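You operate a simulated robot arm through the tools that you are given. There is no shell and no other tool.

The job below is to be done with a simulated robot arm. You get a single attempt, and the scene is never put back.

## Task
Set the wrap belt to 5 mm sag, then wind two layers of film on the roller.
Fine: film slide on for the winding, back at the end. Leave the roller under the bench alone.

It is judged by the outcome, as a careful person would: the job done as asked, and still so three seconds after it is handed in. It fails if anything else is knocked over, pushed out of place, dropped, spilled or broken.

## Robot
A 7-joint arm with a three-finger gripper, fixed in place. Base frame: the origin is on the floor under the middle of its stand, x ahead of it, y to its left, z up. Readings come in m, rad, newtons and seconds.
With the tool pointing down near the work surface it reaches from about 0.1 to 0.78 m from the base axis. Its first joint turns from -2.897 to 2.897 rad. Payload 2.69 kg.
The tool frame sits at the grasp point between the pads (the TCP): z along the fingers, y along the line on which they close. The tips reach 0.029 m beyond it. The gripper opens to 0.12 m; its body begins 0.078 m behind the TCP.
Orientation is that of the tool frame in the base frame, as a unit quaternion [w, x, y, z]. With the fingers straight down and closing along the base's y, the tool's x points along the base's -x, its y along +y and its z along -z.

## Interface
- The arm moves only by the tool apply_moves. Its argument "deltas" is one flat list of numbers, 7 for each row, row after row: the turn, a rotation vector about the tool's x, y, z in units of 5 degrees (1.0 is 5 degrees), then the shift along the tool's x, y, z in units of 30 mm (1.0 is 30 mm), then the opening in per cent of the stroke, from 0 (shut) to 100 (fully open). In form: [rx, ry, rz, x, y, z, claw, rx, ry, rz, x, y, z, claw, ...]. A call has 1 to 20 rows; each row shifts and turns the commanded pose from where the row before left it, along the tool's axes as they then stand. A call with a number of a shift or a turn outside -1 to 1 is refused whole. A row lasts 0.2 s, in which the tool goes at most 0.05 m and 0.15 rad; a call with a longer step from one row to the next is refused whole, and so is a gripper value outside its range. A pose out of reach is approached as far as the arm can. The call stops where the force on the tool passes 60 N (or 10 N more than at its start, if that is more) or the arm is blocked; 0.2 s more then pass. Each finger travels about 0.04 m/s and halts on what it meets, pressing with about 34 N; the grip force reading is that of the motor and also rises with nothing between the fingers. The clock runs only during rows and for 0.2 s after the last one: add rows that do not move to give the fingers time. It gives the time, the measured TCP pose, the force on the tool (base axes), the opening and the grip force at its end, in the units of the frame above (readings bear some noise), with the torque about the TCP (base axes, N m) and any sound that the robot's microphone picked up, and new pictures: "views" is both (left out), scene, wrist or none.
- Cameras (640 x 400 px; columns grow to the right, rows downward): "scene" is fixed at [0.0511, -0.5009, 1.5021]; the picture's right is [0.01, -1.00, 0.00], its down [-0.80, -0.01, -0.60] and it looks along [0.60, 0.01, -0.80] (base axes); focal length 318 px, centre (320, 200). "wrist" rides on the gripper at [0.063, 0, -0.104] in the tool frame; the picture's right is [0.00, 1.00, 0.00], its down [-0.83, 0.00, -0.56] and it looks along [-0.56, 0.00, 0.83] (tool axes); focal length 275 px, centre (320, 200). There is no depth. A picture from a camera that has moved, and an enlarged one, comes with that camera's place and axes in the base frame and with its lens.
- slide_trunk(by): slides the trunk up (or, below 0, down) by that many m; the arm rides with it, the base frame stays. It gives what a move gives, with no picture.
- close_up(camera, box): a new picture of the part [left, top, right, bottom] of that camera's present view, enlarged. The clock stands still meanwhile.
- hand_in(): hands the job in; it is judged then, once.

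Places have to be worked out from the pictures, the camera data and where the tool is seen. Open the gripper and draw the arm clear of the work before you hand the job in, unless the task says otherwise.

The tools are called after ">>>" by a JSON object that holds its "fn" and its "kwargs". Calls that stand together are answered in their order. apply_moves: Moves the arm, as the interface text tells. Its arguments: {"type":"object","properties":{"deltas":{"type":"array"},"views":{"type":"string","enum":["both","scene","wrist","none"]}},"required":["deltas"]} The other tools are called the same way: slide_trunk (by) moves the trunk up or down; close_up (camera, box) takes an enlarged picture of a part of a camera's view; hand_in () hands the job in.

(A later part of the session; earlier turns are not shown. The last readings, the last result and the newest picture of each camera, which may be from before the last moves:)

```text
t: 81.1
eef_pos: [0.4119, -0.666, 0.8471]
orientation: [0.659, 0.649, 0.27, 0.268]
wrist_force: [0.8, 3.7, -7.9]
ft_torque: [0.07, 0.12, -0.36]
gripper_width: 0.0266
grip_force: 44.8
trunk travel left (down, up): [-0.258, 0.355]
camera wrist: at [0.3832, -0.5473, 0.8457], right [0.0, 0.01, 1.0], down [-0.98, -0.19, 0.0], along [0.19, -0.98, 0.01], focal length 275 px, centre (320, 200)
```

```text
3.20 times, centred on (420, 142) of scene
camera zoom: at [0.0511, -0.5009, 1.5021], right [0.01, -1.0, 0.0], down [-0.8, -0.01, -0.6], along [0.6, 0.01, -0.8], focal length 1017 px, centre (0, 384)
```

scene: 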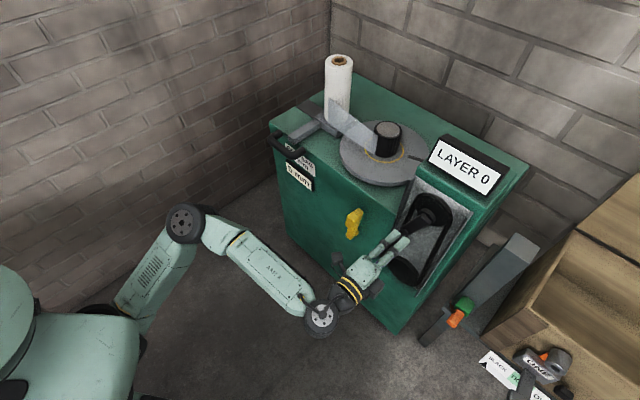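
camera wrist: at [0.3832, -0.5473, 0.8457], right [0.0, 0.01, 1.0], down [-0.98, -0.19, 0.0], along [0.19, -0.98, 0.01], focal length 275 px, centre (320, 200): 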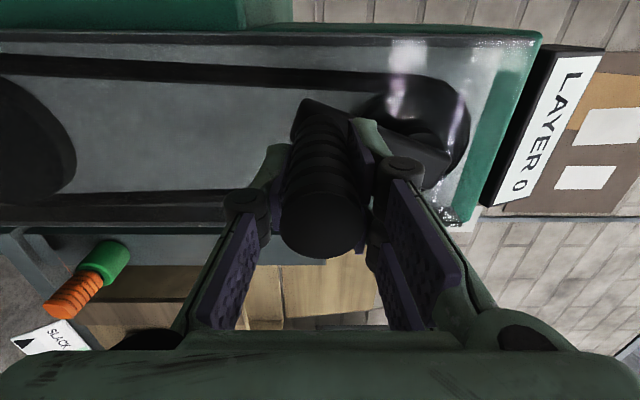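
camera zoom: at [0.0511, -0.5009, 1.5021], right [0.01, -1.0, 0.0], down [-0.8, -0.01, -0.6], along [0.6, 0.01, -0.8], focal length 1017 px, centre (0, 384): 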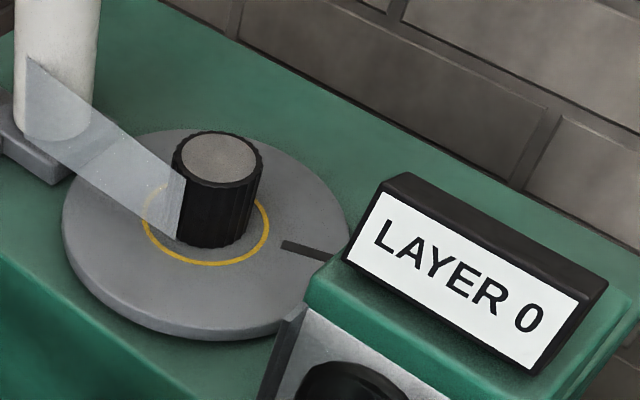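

The turntable mark moved counter-clockwise, which pulls film onto the roller as intended. I'll continue a quarter turn clockwise.

>>> {"fn": "apply_moves", "kwargs": {"deltas": [0, 0, 0, 0.54, 0.281, 0, 15, 0, 0, 0, 0.449, 0.4115, 0, 15, 0, 0, 0, 0.327, 0.514, 0, 15, 0, 0, 0, 0.183, 0.581, 0, 15, 0, 0, 0, 0.027, 0.6085, 0, 15, 0, 0, 0, 0, 0, 0, 15], "views": "wrist"}}

>>> {"fn": "close_up", "kwargs": {"camera": "scene", "box": [320, 80, 520, 205]}}

```text
t: 82.0
eef_pos: [0.4372, -0.6402, 0.8741]
orientation: [0.67, 0.64, 0.267, 0.265]
wrist_force: [4.7, -18.9, 11.7]
ft_torque: [-2.23, -2.3, 2.6]
gripper_width: 0.0259
grip_force: 45.2
out of reach, approached as far as the arm can: row 2, 3, 4
trunk travel left (down, up): [-0.258, 0.355]
stopped in row 4: the force on the tool passed its limit at 80 N (the readings are from after the stop); the commanded pose is now the measured one
camera wrist: at [0.4084, -0.5204, 0.8682], right [-0.01, 0.04, 1.0], down [-0.98, -0.18, 0.0], along [0.18, -0.98, 0.04], focal length 275 px, centre (320, 200)
```

wrist: 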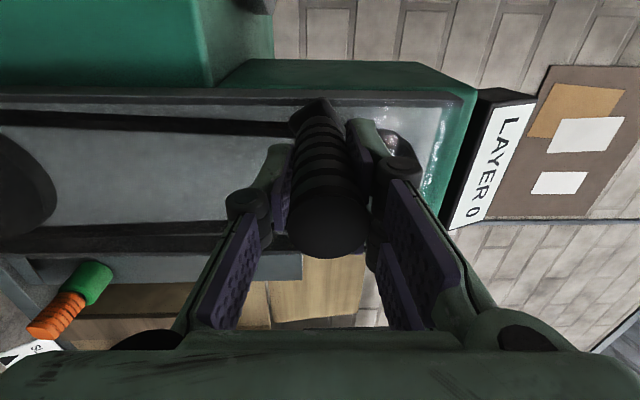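

```text
3.20 times, centred on (420, 142) of scene
camera zoom: at [0.0511, -0.5009, 1.5021], right [0.01, -1.0, 0.0], down [-0.8, -0.01, -0.6], along [0.6, 0.01, -0.8], focal length 1017 px, centre (0, 384)
```

zoom: 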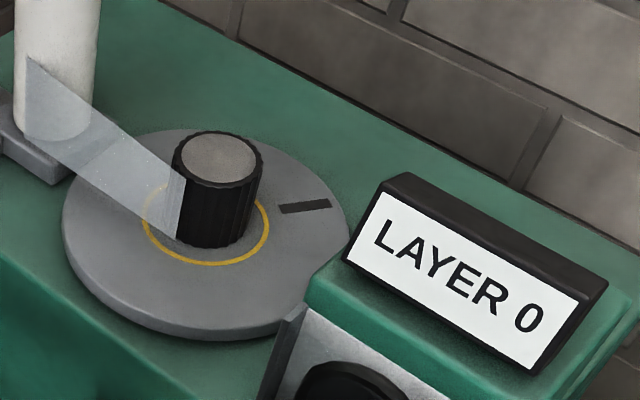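

The arm ran out of joint range at this roll, which caused the force stop. The crank and belt are fine and the turntable advanced normally. I'll open the fingers, roll the hand back to the more central 0° roll around the grip, and look.

>>> {"fn": "apply_moves", "kwargs": {"deltas": [0, 0, 0, 0, 0, 0, 40, 0, 0, 0, 0, 0, 0, 60, 0, 0, 0, 0, 0, 0, 60, 0, 0, 0, 0, 0, -0.5, 60, 0, 0, 0, 0, 0, -1, 60, 0, 0, 0, 0, 0, -1, 60, 0, 0, 0, 0, 0, -1, 60, 0, 0, 0, 0, 0, 0, 60], "views": "wrist"}}

```text
t: 83.8
eef_pos: [0.3602, -0.5642, 0.8682]
orientation: [0.667, 0.644, 0.268, 0.263]
wrist_force: [-0.5, 0.6, 0.2]
ft_torque: [-0.02, 0.0, 0.01]
gripper_width: 0.0721
grip_force: 0.0
trunk travel left (down, up): [-0.258, 0.355]
camera wrist: at [0.3338, -0.445, 0.8637], right [0.0, 0.04, 1.0], down [-0.98, -0.18, 0.0], along [0.18, -0.98, 0.04], focal length 275 px, centre (320, 200)
```

wrist: 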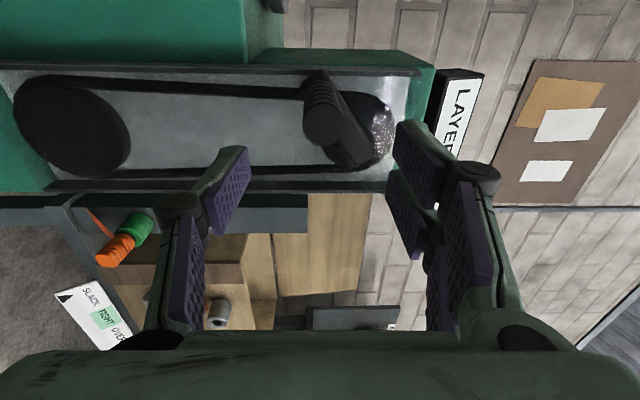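

Clear of the grip. Rolling the hand -90° so the camera is below it.

>>> {"fn": "apply_moves", "kwargs": {"deltas": [0, 0, -1, 0, 0, 0, 60, 0, 0, -1, 0, 0, 0, 60, 0, 0, -1, 0, 0, 0, 60, 0, 0, -1, 0, 0, 0, 60, 0, 0, -1, 0, 0, 0, 60, 0, 0, -1, 0, 0, 0, 60, 0, 0, -1, 0, 0, 0, 60, 0, 0, -1, 0, 0, 0, 60, 0, 0, -1, 0, 0, 0, 60, 0, 0, -1, 0, 0, 0, 60, 0, 0, -1, 0, 0, 0, 60, 0, 0, -1, 0, 0, 0, 60, 0, 0, -1, 0, 0, 0, 60, 0, 0, -1, 0, 0, 0, 60, 0, 0, -1, 0, 0, 0, 60, 0, 0, -1, 0, 0, 0, 60, 0, 0, -1, 0, 0, 0, 60, 0, 0, -1, 0, 0, 0, 60, 0, 0, 0, 0, 0, 0, 60]}}

```text
t: 87.8
eef_pos: [0.3634, -0.5645, 0.8663]
orientation: [0.658, 0.266, 0.645, -0.285]
wrist_force: [-0.1, 0.6, -0.6]
ft_torque: [0.02, -0.01, 0.0]
gripper_width: 0.0719
grip_force: 0.2
trunk travel left (down, up): [-0.258, 0.355]
camera wrist: at [0.2904, -0.4917, 0.8001], right [0.72, 0.7, -0.02], down [-0.39, 0.43, 0.81], along [0.58, -0.58, 0.58], focal length 275 px, centre (320, 200)
```

scene: 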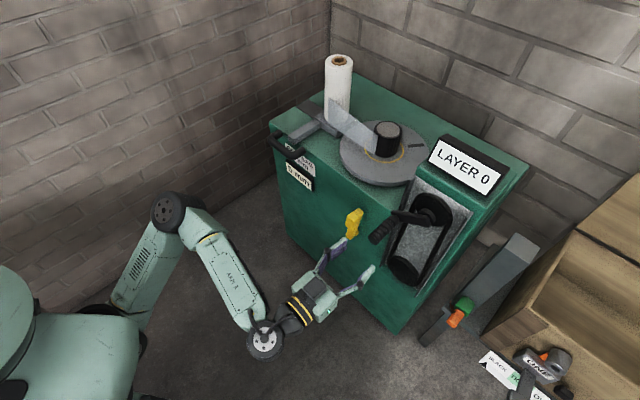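
wrist: 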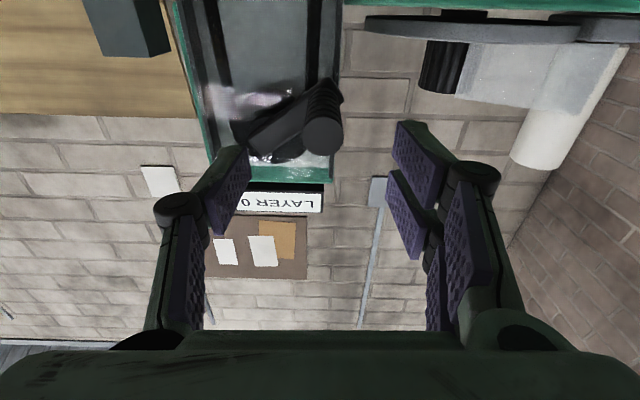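

At 0° roll the grip tip sits on the hand's axis, about 6 mm high. I'll advance 108 mm, trim the height and close.

>>> {"fn": "apply_moves", "kwargs": {"deltas": [0, 0, 0, -0.16, -0.04, 0.7, 60, 0, 0, 0, 0, 0, 0.7, 60, 0, 0, 0, 0, 0, 0.7, 60, 0, 0, 0, 0, 0, 0.7, 60, 0, 0, 0, 0, 0, 0.8, 60, 0, 0, 0, 0, 0, 0, 40, 0, 0, 0, 0, 0, 0, 15, 0, 0, 0, 0, 0, 0, 15, 0, 0, 0, 0, 0, 0, 15, 0, 0, 0, 0, 0, 0, 15, 0, 0, 0, 0, 0, 0, 15], "views": "wrist"}}

```text
t: 90.2
eef_pos: [0.4378, -0.6418, 0.873]
orientation: [0.658, 0.266, 0.645, -0.284]
wrist_force: [5.1, 7.2, -5.5]
ft_torque: [0.02, -0.01, 0.17]
gripper_width: 0.025
grip_force: 44.3
trunk travel left (down, up): [-0.258, 0.355]
camera wrist: at [0.3649, -0.5672, 0.8071], right [0.72, 0.7, -0.02], down [-0.39, 0.43, 0.82], along [0.58, -0.58, 0.58], focal length 275 px, centre (320, 200)
```

wrist: 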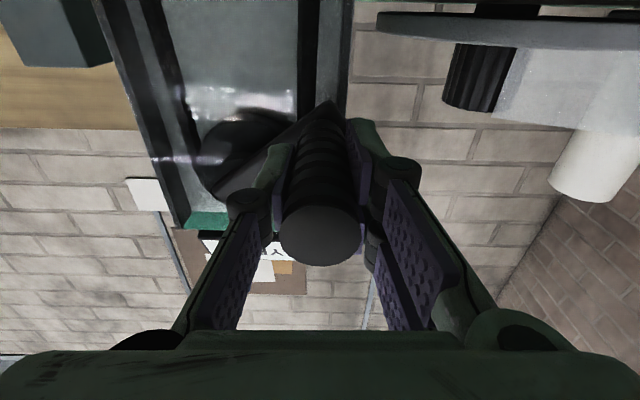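

Gripped again, with low forces. Fitting the readings so far gives a radius of about 74 mm at a crank angle of about 54°. I'll do the next 45° and check.

>>> {"fn": "apply_moves", "kwargs": {"deltas": [0, 0, 0, -0.566, 0.307, 0, 15, 0, 0, 0, -0.626, 0.15, 0, 15, 0, 0, 0, -0.644, -0.017, 0, 15, 0, 0, 0, 0, 0, 0, 15], "views": "none"}}

```text
t: 91.2
eef_pos: [0.4476, -0.6314, 0.9311]
orientation: [0.66, 0.264, 0.644, -0.285]
wrist_force: [11.4, 3.4, 3.9]
ft_torque: [-0.02, -0.06, 0.7]
gripper_width: 0.025
grip_force: 44.8
trunk travel left (down, up): [-0.258, 0.355]
```

Smooth, at about 10 N. I'll continue over the top for another 90°.

>>> {"fn": "apply_moves", "kwargs": {"deltas": [0, 0, 0, -0.6175, -0.183, 0, 15, 0, 0, 0, -0.549, -0.3365, 0, 15, 0, 0, 0, -0.443, -0.467, 0, 15, 0, 0, 0, -0.307, -0.566, 0, 15, 0, 0, 0, -0.15, -0.626, 0, 15, 0, 0, 0, 0.017, -0.644, 0, 15, 0, 0, 0, 0, 0, 0, 15], "views": "wrist"}}

>>> {"fn": "close_up", "kwargs": {"camera": "scene", "box": [320, 80, 520, 205]}}

```text
t: 92.8
eef_pos: [0.3872, -0.6921, 0.9892]
orientation: [0.656, 0.268, 0.646, -0.284]
wrist_force: [12.4, -8.9, -15.7]
ft_torque: [0.41, 0.44, -0.77]
gripper_width: 0.0247
grip_force: 45.1
trunk travel left (down, up): [-0.258, 0.355]
camera wrist: at [0.3139, -0.6176, 0.9225], right [0.72, 0.7, -0.02], down [-0.39, 0.42, 0.82], along [0.58, -0.58, 0.57], focal length 275 px, centre (320, 200)
```

wrist: 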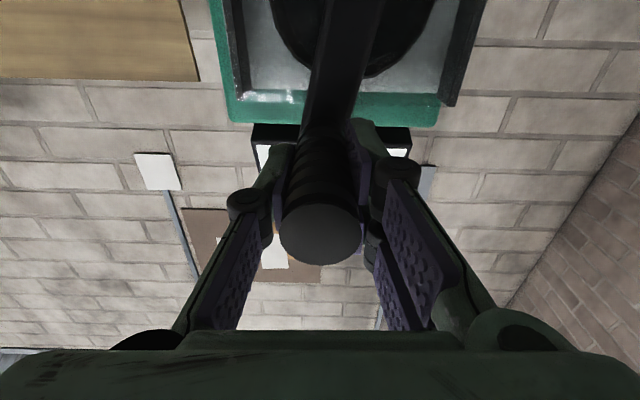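

```text
3.20 times, centred on (420, 142) of scene
camera zoom: at [0.0511, -0.5009, 1.5021], right [0.01, -1.0, 0.0], down [-0.8, -0.01, -0.6], along [0.6, 0.01, -0.8], focal length 1017 px, centre (0, 384)
```

zoom: 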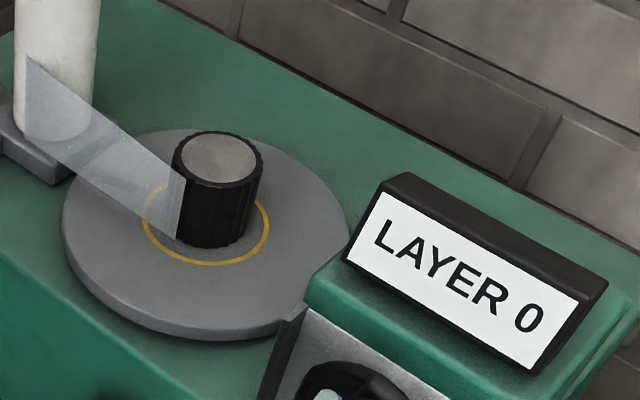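

At the top now, and the turntable seems to turn about 1:1 with the crank. I'll continue down the far side another 90°.

>>> {"fn": "apply_moves", "kwargs": {"deltas": [0, 0, 0, 0.2, -0.6175, 0, 15, 0, 0, 0, 0.3365, -0.549, 0, 15, 0, 0, 0, 0.467, -0.443, 0, 15, 0, 0, 0, 0.566, -0.307, 0, 15, 0, 0, 0, 0.626, -0.15, 0, 15, 0, 0, 0, 0.644, 0.017, 0, 15, 0, 0, 0, 0, 0, 0, 15], "views": "none"}}

>>> {"fn": "close_up", "kwargs": {"camera": "scene", "box": [320, 80, 520, 205]}}

```text
t: 94.4
eef_pos: [0.3476, -0.7312, 0.9109]
orientation: [0.661, 0.26, 0.644, -0.284]
wrist_force: [25.5, 19.4, 4.4]
ft_torque: [-0.91, -1.15, 0.83]
gripper_width: 0.0268
grip_force: 45.1
trunk travel left (down, up): [-0.258, 0.355]
```

```text
3.20 times, centred on (420, 142) of scene
camera zoom: at [0.0511, -0.5009, 1.5021], right [0.01, -1.0, 0.0], down [-0.8, -0.01, -0.6], along [0.6, 0.01, -0.8], focal length 1017 px, centre (0, 384)
```

zoom: 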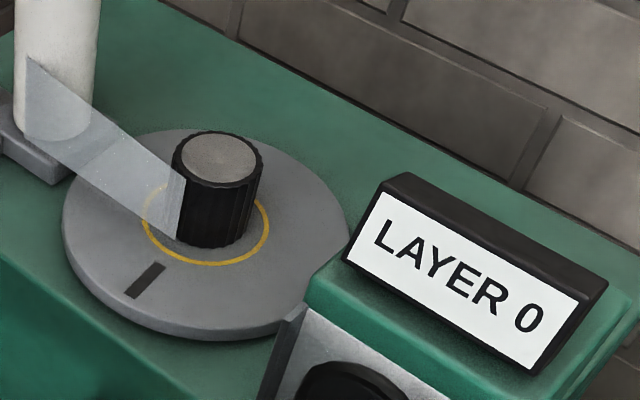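

The turntable is tracking the crank 1:1. The sideways pull of about 32 N shows my circle was ~2 mm off, so I'll refit (centre s≈-0.201, z≈0.916, R 72 mm) and continue to the bottom.

>>> {"fn": "apply_moves", "kwargs": {"deltas": [0, 0, 0, 0.614, 0.175, 0, 15, 0, 0, 0, 0.561, 0.28, 0, 15, 0, 0, 0, 0.469, 0.415, 0, 15, 0, 0, 0, 0.346, 0.5225, 0, 15, 0, 0, 0, 0.199, 0.594, 0, 15, 0, 0, 0, 0, 0, 0, 15], "views": "none"}}

>>> {"fn": "close_up", "kwargs": {"camera": "scene", "box": [320, 80, 520, 205]}}

```text
t: 95.8
eef_pos: [0.3831, -0.6954, 0.8477]
orientation: [0.661, 0.263, 0.641, -0.288]
wrist_force: [17.9, -7.0, 36.2]
ft_torque: [0.18, 0.15, -1.11]
gripper_width: 0.0246
grip_force: 44.6
trunk travel left (down, up): [-0.258, 0.355]
```

```text
3.20 times, centred on (420, 142) of scene
camera zoom: at [0.0511, -0.5009, 1.5021], right [0.01, -1.0, 0.0], down [-0.8, -0.01, -0.6], along [0.6, 0.01, -0.8], focal length 1017 px, centre (0, 384)
```

zoom: 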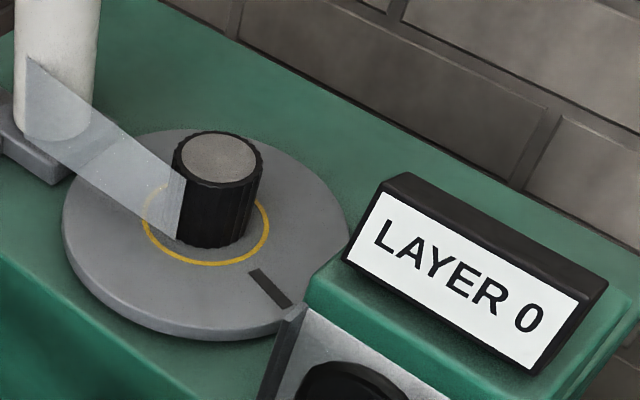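

At about 344° the 36 N upward load says I'm ~2 mm below the arc. I'll correct that and go past the bottom to see whether the layer count ticks over.

>>> {"fn": "apply_moves", "kwargs": {"deltas": [0, 0, 0, 0.015, 0.62, 0, 15, 0, 0, 0, -0.08, 0.6226, 0, 15, 0, 0, 0, 0, 0, 0, 15], "views": "none"}}

>>> {"fn": "close_up", "kwargs": {"camera": "scene", "box": [320, 80, 520, 205]}}

```text
t: 96.6
eef_pos: [0.4092, -0.6674, 0.8468]
orientation: [0.661, 0.265, 0.64, -0.289]
wrist_force: [-0.3, -19.2, 39.8]
ft_torque: [0.6, 0.65, 1.3]
gripper_width: 0.0249
grip_force: 45.0
trunk travel left (down, up): [-0.258, 0.355]
```

```text
3.20 times, centred on (420, 142) of scene
camera zoom: at [0.0511, -0.5009, 1.5021], right [0.01, -1.0, 0.0], down [-0.8, -0.01, -0.6], along [0.6, 0.01, -0.8], focal length 1017 px, centre (0, 384)
```

zoom: 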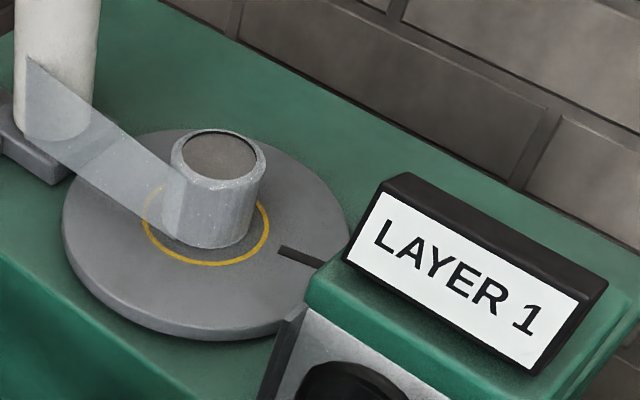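

LAYER 1 is showing, and film is visible on the roller after one full turn plus about 15°. I'll trim up 2.5 mm and begin the second turn with the refined 71 mm radius.

>>> {"fn": "apply_moves", "kwargs": {"deltas": [0, 0, 0, -0.31, 0.575, 0, 15, 0, 0, 0, -0.374, 0.495, 0, 15, 0, 0, 0, -0.49, 0.381, 0, 15, 0, 0, 0, -0.571, 0.2415, 0, 15, 0, 0, 0, -0.615, 0.085, 0, 15, 0, 0, 0, 0, 0, 0, 15], "views": "none"}}

```text
t: 98.0
eef_pos: [0.4454, -0.6304, 0.9101]
orientation: [0.657, 0.267, 0.645, -0.284]
wrist_force: [-12.5, -2.5, -3.2]
ft_torque: [0.8, 0.8, -1.91]
gripper_width: 0.0248
grip_force: 45.1
trunk travel left (down, up): [-0.258, 0.355]
```

Low forces. Continuing over the top, 90° more.

>>> {"fn": "apply_moves", "kwargs": {"deltas": [0, 0, 0, -0.616, -0.077, 0, 15, 0, 0, 0, -0.575, -0.233, 0, 15, 0, 0, 0, -0.495, -0.374, 0, 15, 0, 0, 0, -0.381, -0.49, 0, 15, 0, 0, 0, -0.2415, -0.571, 0, 15, 0, 0, 0, -0.085, -0.615, 0, 15, 0, 0, 0, 0, 0, 0, 15], "views": "none"}}

```text
t: 99.5
eef_pos: [0.4033, -0.6744, 0.9889]
orientation: [0.662, 0.261, 0.642, -0.286]
wrist_force: [8.8, -5.3, 9.0]
ft_torque: [0.96, 0.95, -1.84]
gripper_width: 0.0249
grip_force: 44.9
trunk travel left (down, up): [-0.258, 0.355]
stopped in row 7: the force on the tool passed its limit at 63 N (the readings are from after the stop); the commanded pose is now the measured one
```

A brief 63 N spike stopped it at about 173°; the readings are low again and the grip is still held. I'll continue more slowly from the measured position, trimming 2 mm toward the centre.

>>> {"fn": "apply_moves", "kwargs": {"deltas": [0, 0, 0, 0.035, -0.311, 0, 15, 0, 0, 0, 0.035, -0.311, 0, 15, 0, 0, 0, 0.07, -0.302, 0, 15, 0, 0, 0, 0.096, -0.297, 0, 15, 0, 0, 0, 0.14, -0.275, 0, 15, 0, 0, 0, 0.175, -0.261, 0, 15, 0, 0, 0, 0, 0, 0, 15], "views": "wrist"}}

>>> {"fn": "close_up", "kwargs": {"camera": "scene", "box": [320, 80, 520, 260]}}

```text
t: 101.1
eef_pos: [0.3638, -0.7136, 0.9727]
orientation: [0.66, 0.263, 0.643, -0.285]
wrist_force: [-15.2, 25.2, -12.6]
ft_torque: [0.84, 0.84, -0.61]
gripper_width: 0.0249
grip_force: 44.8
trunk travel left (down, up): [-0.258, 0.355]
camera wrist: at [0.2911, -0.6407, 0.9056], right [0.71, 0.7, -0.02], down [-0.4, 0.43, 0.81], along [0.58, -0.57, 0.58], focal length 275 px, centre (320, 200)
```

wrist: 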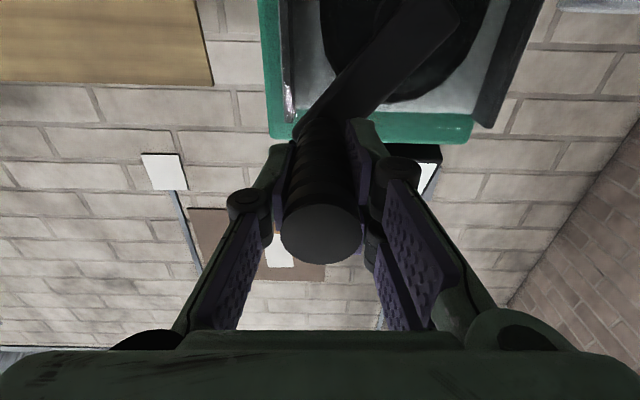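

```text
2.22 times, centred on (420, 170) of scene
camera zoom: at [0.0511, -0.5009, 1.5021], right [0.01, -1.0, 0.0], down [-0.8, -0.01, -0.6], along [0.6, 0.01, -0.8], focal length 706 px, centre (98, 267)
```

zoom: 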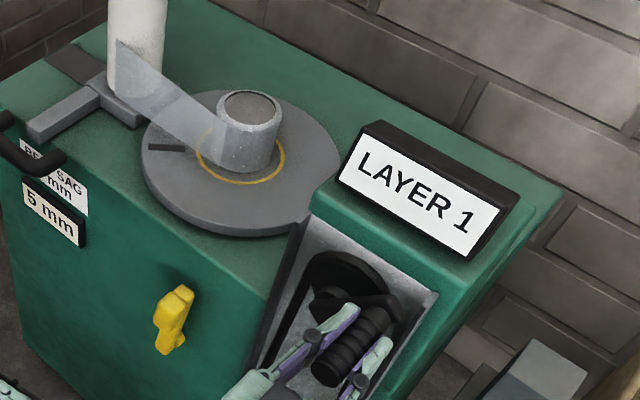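

LAYER 1 still shows, sag 5 mm, and the crank is at about 219° of the second turn. I'm about 2 mm too deep along the grip, so I'll ease back slightly and continue 60°.

>>> {"fn": "apply_moves", "kwargs": {"deltas": [0, 0, 0, 0.235, -0.205, -0.04, 15, 0, 0, 0, 0.23, -0.21, 0, 15, 0, 0, 0, 0.265, -0.16, 0, 15, 0, 0, 0, 0.276, -0.146, 0, 15, 0, 0, 0, 0.298, -0.09, 0, 15, 0, 0, 0, 0.304, -0.066, 0, 15, 0, 0, 0, 0.311, -0.01, 0, 15, 0, 0, 0, 0.311, 0.015, 0, 15, 0, 0, 0, 0, 0, 0, 15], "views": "none"}}

```text
t: 103.1
eef_pos: [0.3457, -0.7313, 0.9074]
orientation: [0.662, 0.26, 0.642, -0.286]
wrist_force: [6.9, 28.6, 3.5]
ft_torque: [0.09, 0.04, 0.01]
gripper_width: 0.025
grip_force: 44.5
trunk travel left (down, up): [-0.258, 0.355]
```

On track at about 277°. I'll trim 1.2 mm inward and continue 60° down toward the bottom.

>>> {"fn": "apply_moves", "kwargs": {"deltas": [0, 0, 0, 0.303, 0.11, -0.02, 15, 0, 0, 0, 0.296, 0.105, 0, 15, 0, 0, 0, 0.278, 0.14, 0, 15, 0, 0, 0, 0.258, 0.175, 0, 15, 0, 0, 0, 0.235, 0.21, 0, 15, 0, 0, 0, 0.209, 0.235, 0, 15, 0, 0, 0, 0.169, 0.261, 0, 15, 0, 0, 0, 0.138, 0.28, 0, 15, 0, 0, 0, 0, 0, 0, 15], "views": "none"}}

>>> {"fn": "close_up", "kwargs": {"camera": "scene", "box": [320, 80, 520, 260]}}

```text
t: 105.1
eef_pos: [0.3765, -0.7011, 0.8521]
orientation: [0.662, 0.261, 0.642, -0.286]
wrist_force: [1.0, 7.7, 17.7]
ft_torque: [0.04, -0.04, 0.1]
gripper_width: 0.025
grip_force: 45.2
trunk travel left (down, up): [-0.258, 0.355]
```

```text
2.22 times, centred on (420, 170) of scene
camera zoom: at [0.0511, -0.5009, 1.5021], right [0.01, -1.0, 0.0], down [-0.8, -0.01, -0.6], along [0.6, 0.01, -0.8], focal length 706 px, centre (98, 267)
```

zoom: 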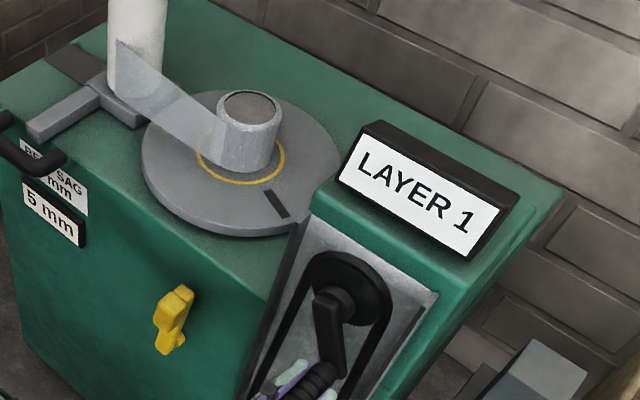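

At about 336° of the second turn. I'll lift 1 mm and go another ~37° so the second turn ends at about the same spot just past the bottom.

>>> {"fn": "apply_moves", "kwargs": {"deltas": [0, 0, 0, 0.075, 0.292, 0, 15, 0, 0, 0, 0.06, 0.304, 0, 15, 0, 0, 0, 0.02, 0.31, 0, 15, 0, 0, 0, -0.015, 0.3115, 0, 15, 0, 0, 0, -0.055, 0.307, 0, 15, 0, 0, 0, 0, 0, 0, 15], "views": "none"}}

>>> {"fn": "close_up", "kwargs": {"camera": "scene", "box": [320, 80, 520, 260]}}

```text
t: 106.5
eef_pos: [0.4068, -0.6702, 0.8468]
orientation: [0.661, 0.263, 0.641, -0.287]
wrist_force: [-25.6, 21.2, 5.7]
ft_torque: [0.75, 0.79, -1.5]
gripper_width: 0.0247
grip_force: 44.5
trunk travel left (down, up): [-0.258, 0.355]
```

```text
2.22 times, centred on (420, 170) of scene
camera zoom: at [0.0511, -0.5009, 1.5021], right [0.01, -1.0, 0.0], down [-0.8, -0.01, -0.6], along [0.6, 0.01, -0.8], focal length 706 px, centre (98, 267)
```

zoom: 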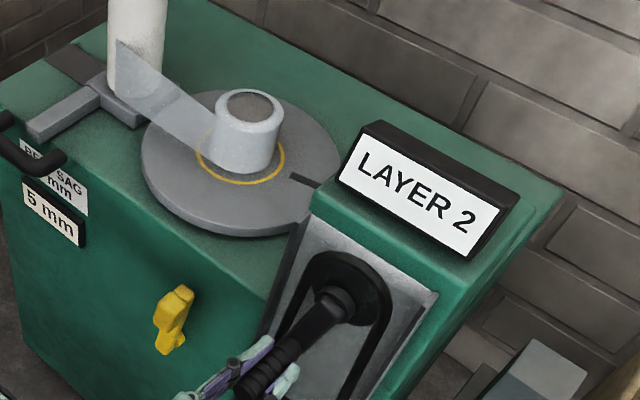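

LAYER 2 is showing. I'll relieve the axial load, open the fingers and back straight off the crank without turning it further.

>>> {"fn": "apply_moves", "kwargs": {"deltas": [0, 0, 0, 0, 0, -0.05, 15, 0, 0, 0, 0, 0, 0, 40, 0, 0, 0, 0, 0, 0, 60, 0, 0, 0, 0, 0, 0, 60, 0, 0, 0, 0, 0, -0.5, 60, 0, 0, 0, 0, 0, -1, 60, 0, 0, 0, 0, 0, -1, 60, 0, 0, 0, 0, 0, -1, 60, 0, 0, 0, 0, 0, -1, 60, 0, 0, 0, 0, 0, 0, 60]}}

>>> {"fn": "close_up", "kwargs": {"camera": "scene", "box": [320, 80, 520, 260]}}

```text
t: 107.7
eef_pos: [0.4119, -0.6669, 0.8539]
orientation: [0.668, 0.254, 0.637, -0.288]
wrist_force: [8.0, -26.3, 19.3]
ft_torque: [0.55, 0.14, -1.12]
gripper_width: 0.0601
grip_force: 0.0
trunk travel left (down, up): [-0.258, 0.355]
stopped in row 5: the force on the tool passed its limit at 78 N (the readings are from after the stop); the commanded pose is now the measured one
camera wrist: at [0.3398, -0.5967, 0.7859], right [0.71, 0.7, -0.03], down [-0.41, 0.45, 0.8], along [0.57, -0.55, 0.6], focal length 275 px, centre (320, 200)
```

scene: 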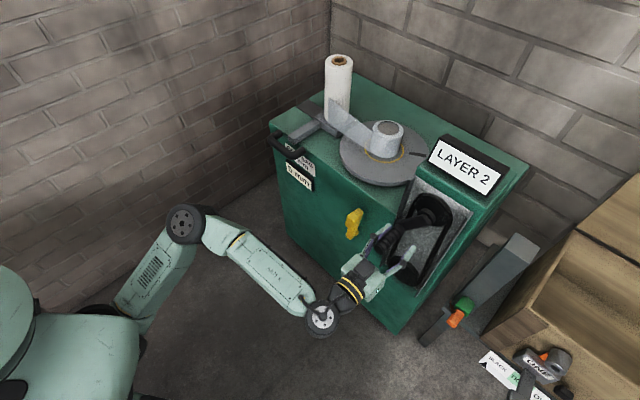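
wrist: 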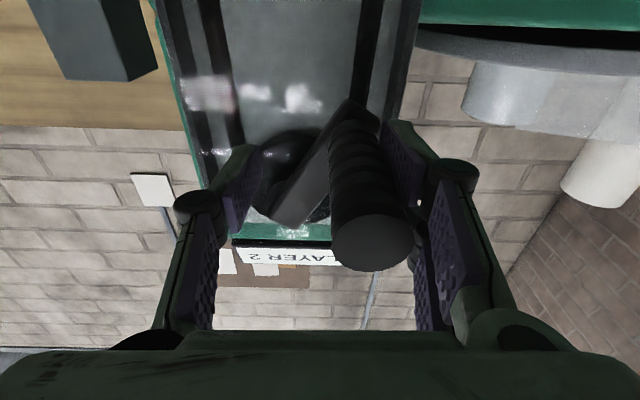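

```text
2.22 times, centred on (420, 170) of scene
camera zoom: at [0.0511, -0.5009, 1.5021], right [0.01, -1.0, 0.0], down [-0.8, -0.01, -0.6], along [0.6, 0.01, -0.8], focal length 706 px, centre (98, 267)
```

zoom: 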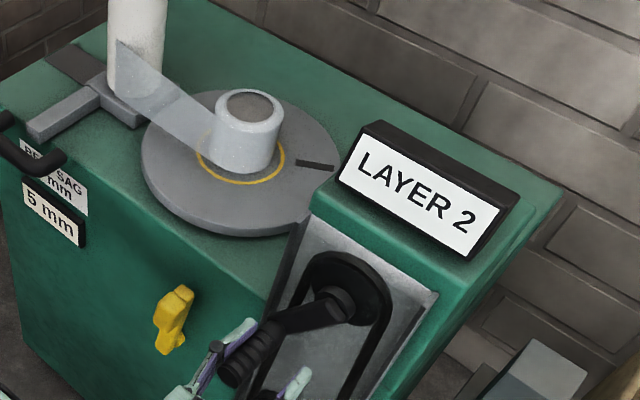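

LAYER 2 and 5 mm still show, but on release the grip swung a little further (to about 35°) and is resting on the right-hand fingers. I'll open fully and re-centre the hand on the grip before withdrawing.

>>> {"fn": "apply_moves", "kwargs": {"deltas": [0, 0, 0, 0, 0, 0, 80, 0, 0, 0, 0, 0, 0, 100, 0, 0, 0, 0, 0, 0, 100, 0, 0, 0, 0, 0, 0, 100]}}

```text
t: 108.4
eef_pos: [0.4127, -0.6696, 0.8596]
orientation: [0.67, 0.254, 0.633, -0.292]
wrist_force: [21.1, -52.1, 28.7]
ft_torque: [0.6, -0.36, -2.67]
gripper_width: 0.0755
grip_force: 0.0
trunk travel left (down, up): [-0.258, 0.355]
stopped in row 3: the force on the tool passed its limit at 64 N (the readings are from after the stop); the commanded pose is now the measured one
camera wrist: at [0.3409, -0.5991, 0.7894], right [0.71, 0.7, -0.03], down [-0.41, 0.46, 0.79], along [0.57, -0.55, 0.61], focal length 275 px, centre (320, 200)
```

scene: 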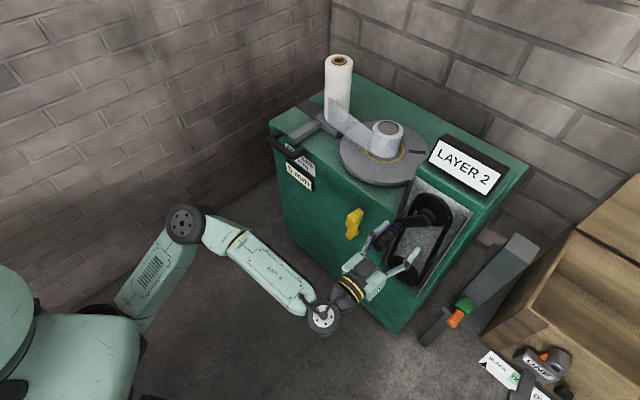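
wrist: 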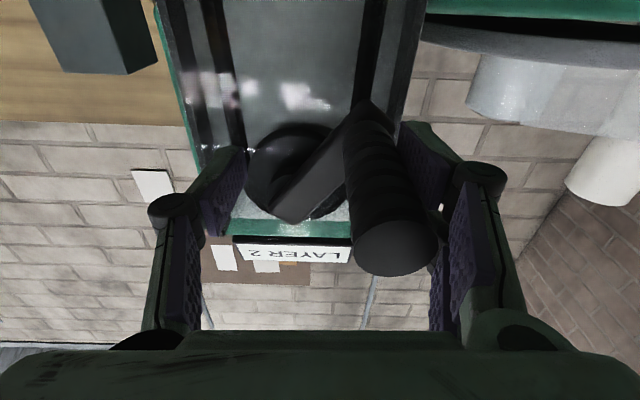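

The grip is following the right-hand finger pair as it opens, so it looks wedged between those two fingers. I'll zoom in before moving anything.

>>> {"fn": "close_up", "kwargs": {"camera": "wrist", "box": [300, 90, 540, 330]}}

>>> {"fn": "close_up", "kwargs": {"camera": "scene", "box": [330, 180, 470, 320]}}

```text
1.67 times, centred on (420, 210) of wrist
camera zoom: at [0.3409, -0.5991, 0.7894], right [0.71, 0.7, -0.03], down [-0.41, 0.46, 0.79], along [0.57, -0.55, 0.61], focal length 459 px, centre (153, 183)
```

zoom: 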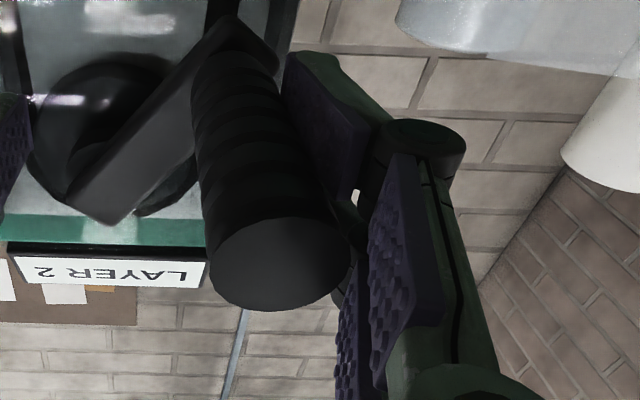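

```text
2.86 times, centred on (400, 250) of scene
camera zoom: at [0.0511, -0.5009, 1.5021], right [0.01, -1.0, 0.0], down [-0.8, -0.01, -0.6], along [0.6, 0.01, -0.8], focal length 908 px, centre (91, 57)
```

zoom: 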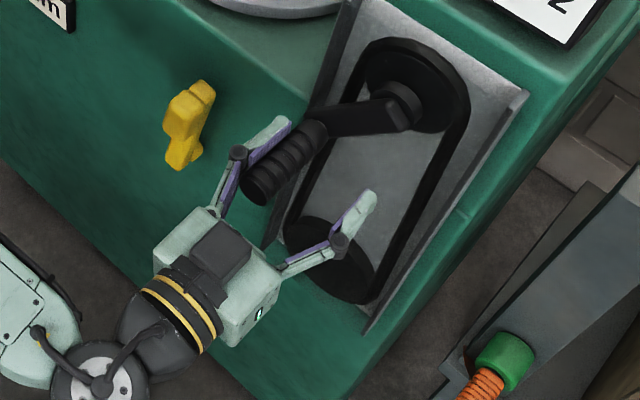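

The grip lies against the right finger pair. I'll test by moving the hand 12 mm toward +s, following the arc upward a little, to see whether the grip frees itself or follows.

>>> {"fn": "apply_moves", "kwargs": {"deltas": [0, 0, 0, 0, 0.2, 0, 63, 0, 0, 0, 0, 0.2, 0, 63, 0, 0, 0, 0, 0, 0, 63]}}

```text
t: 109.2
eef_pos: [0.418, -0.6597, 0.8585]
orientation: [0.669, 0.257, 0.634, -0.291]
wrist_force: [0.5, -35.5, 29.5]
ft_torque: [0.76, 0.1, -0.74]
gripper_width: 0.0554
grip_force: 0.0
trunk travel left (down, up): [-0.258, 0.355]
camera wrist: at [0.3462, -0.5895, 0.7887], right [0.72, 0.7, -0.03], down [-0.41, 0.45, 0.79], along [0.57, -0.55, 0.61], focal length 275 px, centre (320, 200)
```

scene: 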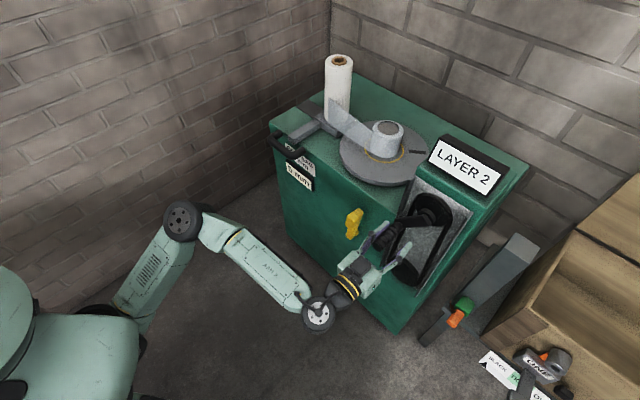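
wrist: 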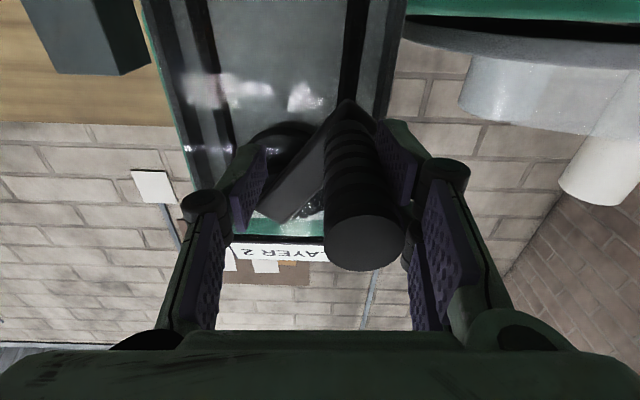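

The fingers and grip are interlocked: the right pair drags the crank along when it opens. The crank can't follow a purely radial pull, so I'll move the hand radially outward (down and +s) in small steps to pull the grip out of the gap.

>>> {"fn": "apply_moves", "kwargs": {"deltas": [0, 0, 0, 0.06, 0.05, 0.03, 60, 0, 0, 0, 0.06, 0.05, 0.03, 60, 0, 0, 0, 0.06, 0.05, 0, 60, 0, 0, 0, 0, 0, 0, 60], "views": "wrist"}}

```text
t: 110.2
eef_pos: [0.42, -0.6584, 0.858]
orientation: [0.671, 0.256, 0.63, -0.295]
wrist_force: [-19.9, -27.6, 40.0]
ft_torque: [0.38, -0.37, 2.07]
gripper_width: 0.0478
grip_force: 0.1
trunk travel left (down, up): [-0.258, 0.355]
camera wrist: at [0.3488, -0.5871, 0.7869], right [0.72, 0.7, -0.03], down [-0.41, 0.46, 0.79], along [0.56, -0.55, 0.62], focal length 275 px, centre (320, 200)
```

wrist: 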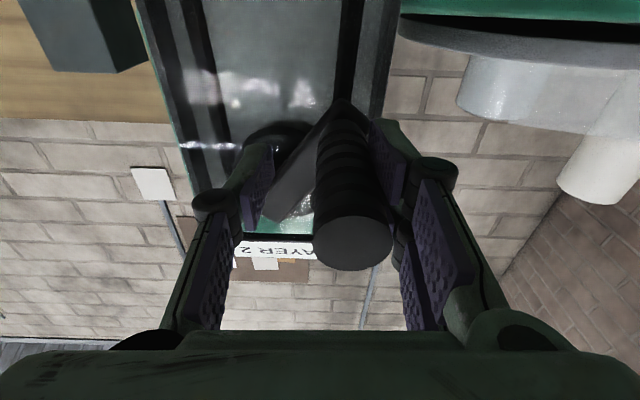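

The up-force of 40 N suggests the hand sits too low, with the upper finger pressing down on the grip and friction dragging it. I'll raise the hand and move it slightly back to null the forces, holding the fingers where they are.

>>> {"fn": "apply_moves", "kwargs": {"deltas": [0, 0, 0, -0.05, -0.04, 0, 40, 0, 0, 0, -0.05, -0.04, 0, 40, 0, 0, 0, 0, 0, 0, 40], "views": "none"}}

```text
t: 111.0
eef_pos: [0.4183, -0.659, 0.8554]
orientation: [0.668, 0.257, 0.635, -0.292]
wrist_force: [-35.2, 17.9, 12.4]
ft_torque: [0.11, 0.01, 1.33]
gripper_width: 0.0412
grip_force: 0.1
trunk travel left (down, up): [-0.258, 0.355]
```

Now the load is mostly axial, about 37 N outward from my earlier inward nudge. I'll null that too and look again.

>>> {"fn": "apply_moves", "kwargs": {"deltas": [0, 0, 0, -0.02, -0.03, -0.04, 40, 0, 0, 0, -0.02, -0.02, -0.04, 40, 0, 0, 0, 0, 0, 0, 40, 0, 0, 0, 0, 0, 0, 40], "views": "wrist"}}

>>> {"fn": "close_up", "kwargs": {"camera": "wrist", "box": [220, 80, 460, 320]}}

>>> {"fn": "close_up", "kwargs": {"camera": "scene", "box": [330, 170, 450, 290]}}

```text
t: 112.0
eef_pos: [0.4195, -0.6589, 0.8547]
orientation: [0.669, 0.254, 0.636, -0.289]
wrist_force: [-14.3, -1.9, 16.1]
ft_torque: [0.1, -0.1, 0.33]
gripper_width: 0.0401
grip_force: 0.2
trunk travel left (down, up): [-0.258, 0.355]
camera wrist: at [0.3475, -0.5871, 0.7855], right [0.71, 0.7, -0.03], down [-0.41, 0.45, 0.79], along [0.57, -0.55, 0.61], focal length 275 px, centre (320, 200)
```

wrist: 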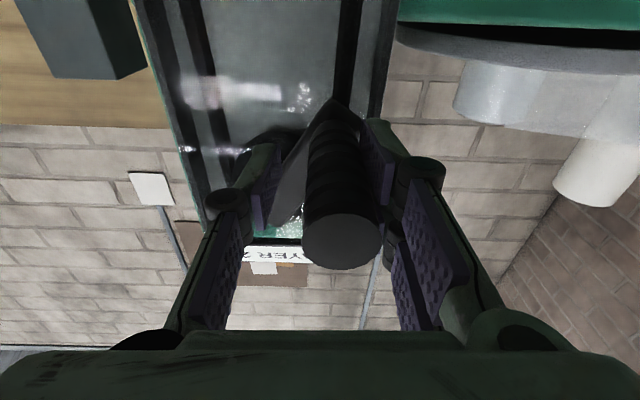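

```text
1.67 times, centred on (340, 200) of wrist
camera zoom: at [0.3475, -0.5871, 0.7855], right [0.71, 0.7, -0.03], down [-0.41, 0.45, 0.79], along [0.57, -0.55, 0.61], focal length 459 px, centre (287, 200)
```

zoom: 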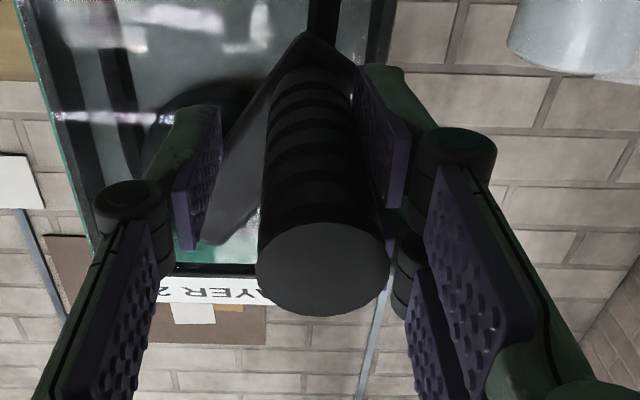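

```text
3.33 times, centred on (390, 230) of scene
camera zoom: at [0.0511, -0.5009, 1.5021], right [0.01, -1.0, 0.0], down [-0.8, -0.01, -0.6], along [0.6, 0.01, -0.8], focal length 1059 px, centre (87, 100)
```

zoom: 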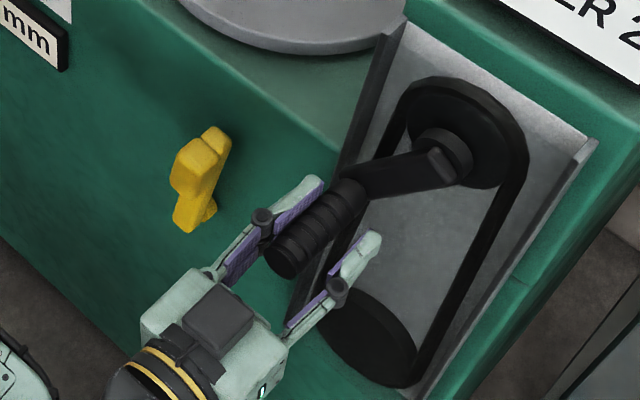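

Forces are small now. I'll open slowly by a few millimetres and see whether the grip still follows the right pads.

>>> {"fn": "apply_moves", "kwargs": {"deltas": [0, 0, 0, -0.03, -0.02, 0, 40, 0, 0, 0, -0.03, 0, 0, 45, 0, 0, 0, 0, 0, 0, 50, 0, 0, 0, 0, 0, 0, 55, 0, 0, 0, 0, 0, 0, 55], "views": "wrist"}}

```text
t: 113.2
eef_pos: [0.419, -0.6595, 0.8578]
orientation: [0.669, 0.254, 0.635, -0.29]
wrist_force: [-9.0, -19.1, 23.8]
ft_torque: [0.36, -0.08, -0.24]
gripper_width: 0.0519
grip_force: 0.0
trunk travel left (down, up): [-0.258, 0.355]
camera wrist: at [0.3474, -0.5881, 0.7885], right [0.71, 0.7, -0.03], down [-0.41, 0.45, 0.79], along [0.57, -0.55, 0.61], focal length 275 px, centre (320, 200)
```

wrist: 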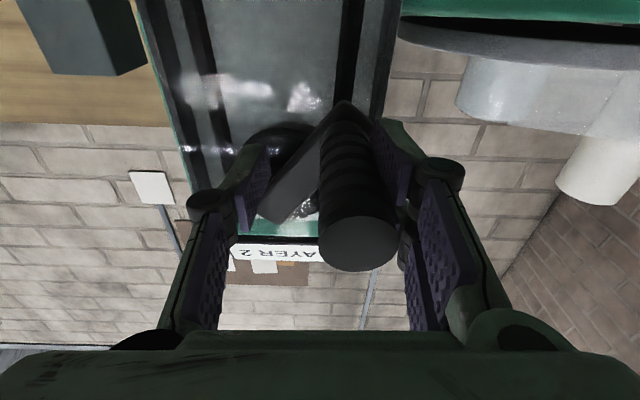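

The grip clings to the right-hand pads even with low load. The crank can't tilt, so I'll peel the pads off it by yawing the hand about 10° while opening.

>>> {"fn": "apply_moves", "kwargs": {"deltas": [-0.6, 0, 0, 0, 0, 0, 60, -0.6, 0, 0, 0, 0, 0, 65, -0.6, 0, 0, 0, 0, 0, 70, 0, 0, 0, 0, 0, 0, 70], "views": "wrist"}}

```text
t: 114.0
eef_pos: [0.4251, -0.664, 0.8576]
orientation: [0.686, 0.205, 0.655, -0.243]
wrist_force: [20.9, -51.8, 24.9]
ft_torque: [1.69, 1.25, -2.03]
gripper_width: 0.0551
grip_force: 0.0
trunk travel left (down, up): [-0.258, 0.355]
stopped in row 4: the force on the tool passed its limit at 68 N (the readings are from after the stop); the commanded pose is now the measured one
camera wrist: at [0.3421, -0.6035, 0.7881], right [0.6, 0.8, -0.04], down [-0.46, 0.39, 0.8], along [0.65, -0.46, 0.6], focal length 275 px, centre (320, 200)
```

wrist: 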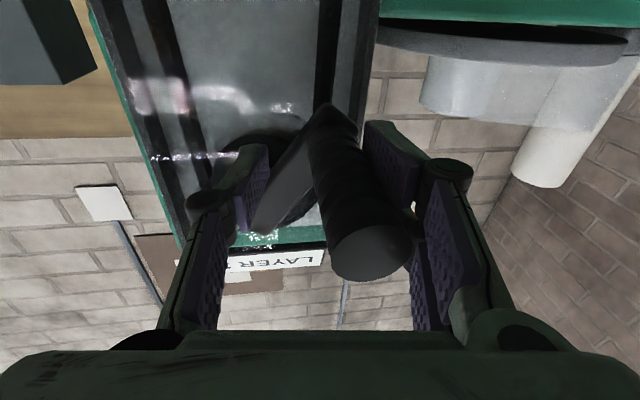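

The pads' tips have peeled from the grip base, but something near the grip's end still holds. I'll look from above for the contact point.

>>> {"fn": "close_up", "kwargs": {"camera": "scene", "box": [360, 195, 430, 265]}}

>>> {"fn": "close_up", "kwargs": {"camera": "wrist", "box": [300, 90, 480, 320]}}

```text
5.71 times, centred on (395, 230) of scene
camera zoom: at [0.0511, -0.5009, 1.5021], right [0.01, -1.0, 0.0], down [-0.8, -0.01, -0.6], along [0.6, 0.01, -0.8], focal length 1816 px, centre (-109, 29)
```

zoom: 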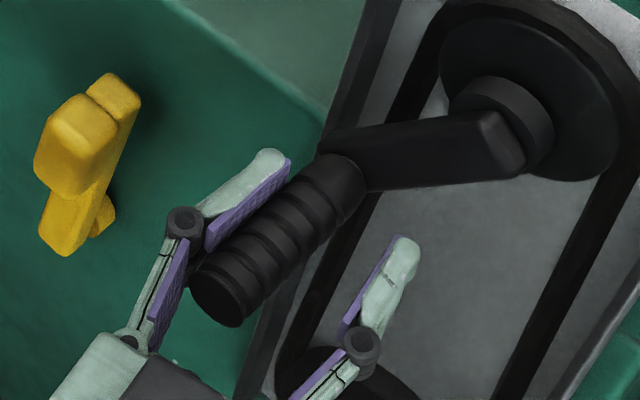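

```text
1.74 times, centred on (390, 205) of wrist
camera zoom: at [0.3421, -0.6035, 0.7881], right [0.6, 0.8, -0.04], down [-0.46, 0.39, 0.8], along [0.65, -0.46, 0.6], focal length 479 px, centre (198, 191)
```

zoom: 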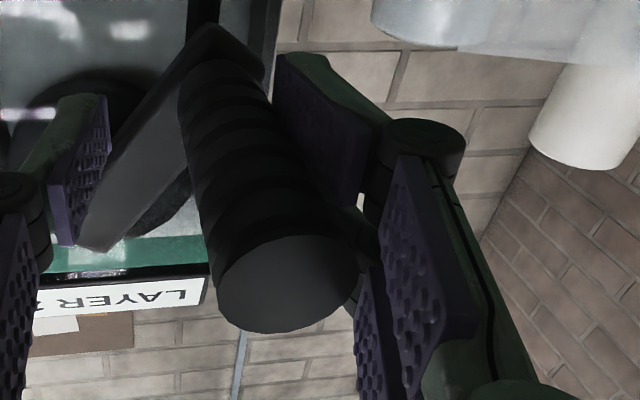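

The force line passes through the upper-right finger. The pads have very high friction, and since the crank swings freely in the opening direction, the grip simply follows them. The fix is to re-grip, roll the hand about -49° around the free-spinning grip so the fingers open along the crank's rigid radial direction, and then open. Re-gripping first.

>>> {"fn": "apply_moves", "kwargs": {"deltas": [0.6, 0, 0, -0.03, 0.08, 0.03, 43, 0.6, 0, 0, -0.03, 0.08, 0.03, 36, 0.6, 0, 0, -0.03, 0.08, 0, 28, 0, 0, 0, 0, 0, 0, 15, 0, 0, 0, 0, 0, 0, 15, 0, 0, 0, 0, 0, 0, 15], "views": "wrist"}}

```text
t: 115.4
eef_pos: [0.4338, -0.6546, 0.855]
orientation: [0.668, 0.255, 0.637, -0.289]
wrist_force: [22.8, -25.1, 5.1]
ft_torque: [0.56, 0.52, 0.01]
gripper_width: 0.0262
grip_force: 37.9
trunk travel left (down, up): [-0.258, 0.355]
camera wrist: at [0.3613, -0.5851, 0.7868], right [0.71, 0.7, -0.03], down [-0.41, 0.45, 0.8], along [0.57, -0.55, 0.6], focal length 275 px, centre (320, 200)
```

wrist: 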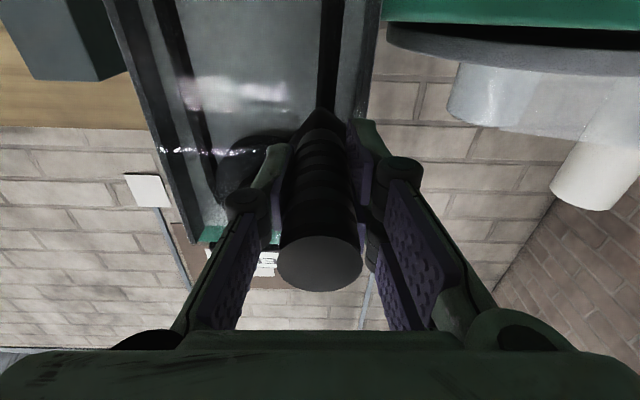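

Re-gripped, but the grip sits about 6 mm high in the fingers with an axial pull. I'll loosen slightly, lift 5 mm to centre it, ease the axial load and close again.

>>> {"fn": "apply_moves", "kwargs": {"deltas": [0, 0, 0, 0, 0, 0.03, 27, 0, 0, 0, -0.09, 0, 0.03, 28, 0, 0, 0, -0.09, 0, 0, 28, 0, 0, 0, 0, 0, 0, 20, 0, 0, 0, 0, 0, 0, 15, 0, 0, 0, 0, 0, 0, 15], "views": "wrist"}}

```text
t: 116.8
eef_pos: [0.4302, -0.6563, 0.8616]
orientation: [0.667, 0.257, 0.635, -0.291]
wrist_force: [-0.5, 1.8, -1.1]
ft_torque: [0.14, 0.14, -0.02]
gripper_width: 0.0271
grip_force: 35.5
trunk travel left (down, up): [-0.258, 0.355]
camera wrist: at [0.3592, -0.5848, 0.7933], right [0.72, 0.7, -0.03], down [-0.4, 0.45, 0.8], along [0.57, -0.56, 0.6], focal length 275 px, centre (320, 200)
```

wrist: 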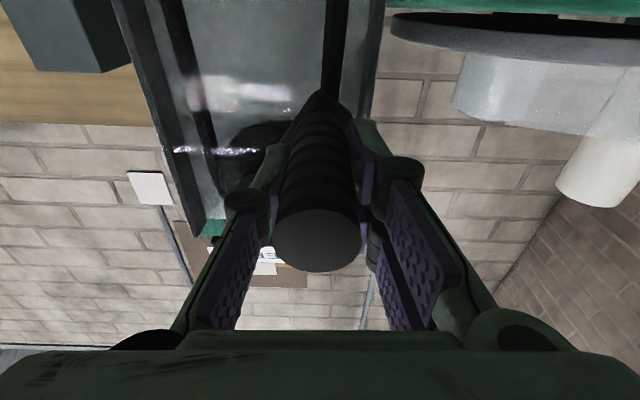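

Forces are now essentially zero and the width reads the true 27 mm diameter, so the grip is properly centred. I'll try opening slowly from this unloaded state.

>>> {"fn": "apply_moves", "kwargs": {"deltas": [0, 0, 0, 0, 0, 0, 25, 0, 0, 0, 0, 0, 0, 30, 0, 0, 0, 0, 0, 0, 35, 0, 0, 0, 0, 0, 0, 40, 0, 0, 0, 0, 0, 0, 40], "views": "wrist"}}

```text
t: 118.0
eef_pos: [0.4312, -0.6557, 0.8626]
orientation: [0.668, 0.257, 0.635, -0.291]
wrist_force: [0.4, 0.6, 0.1]
ft_torque: [0.0, 0.0, 0.0]
gripper_width: 0.048
grip_force: 0.0
trunk travel left (down, up): [-0.258, 0.355]
camera wrist: at [0.3594, -0.5848, 0.7935], right [0.72, 0.7, -0.03], down [-0.4, 0.45, 0.8], along [0.57, -0.56, 0.6], focal length 275 px, centre (320, 200)
```

wrist: 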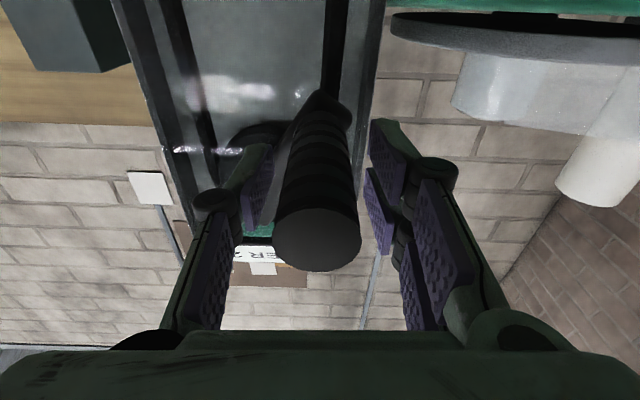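

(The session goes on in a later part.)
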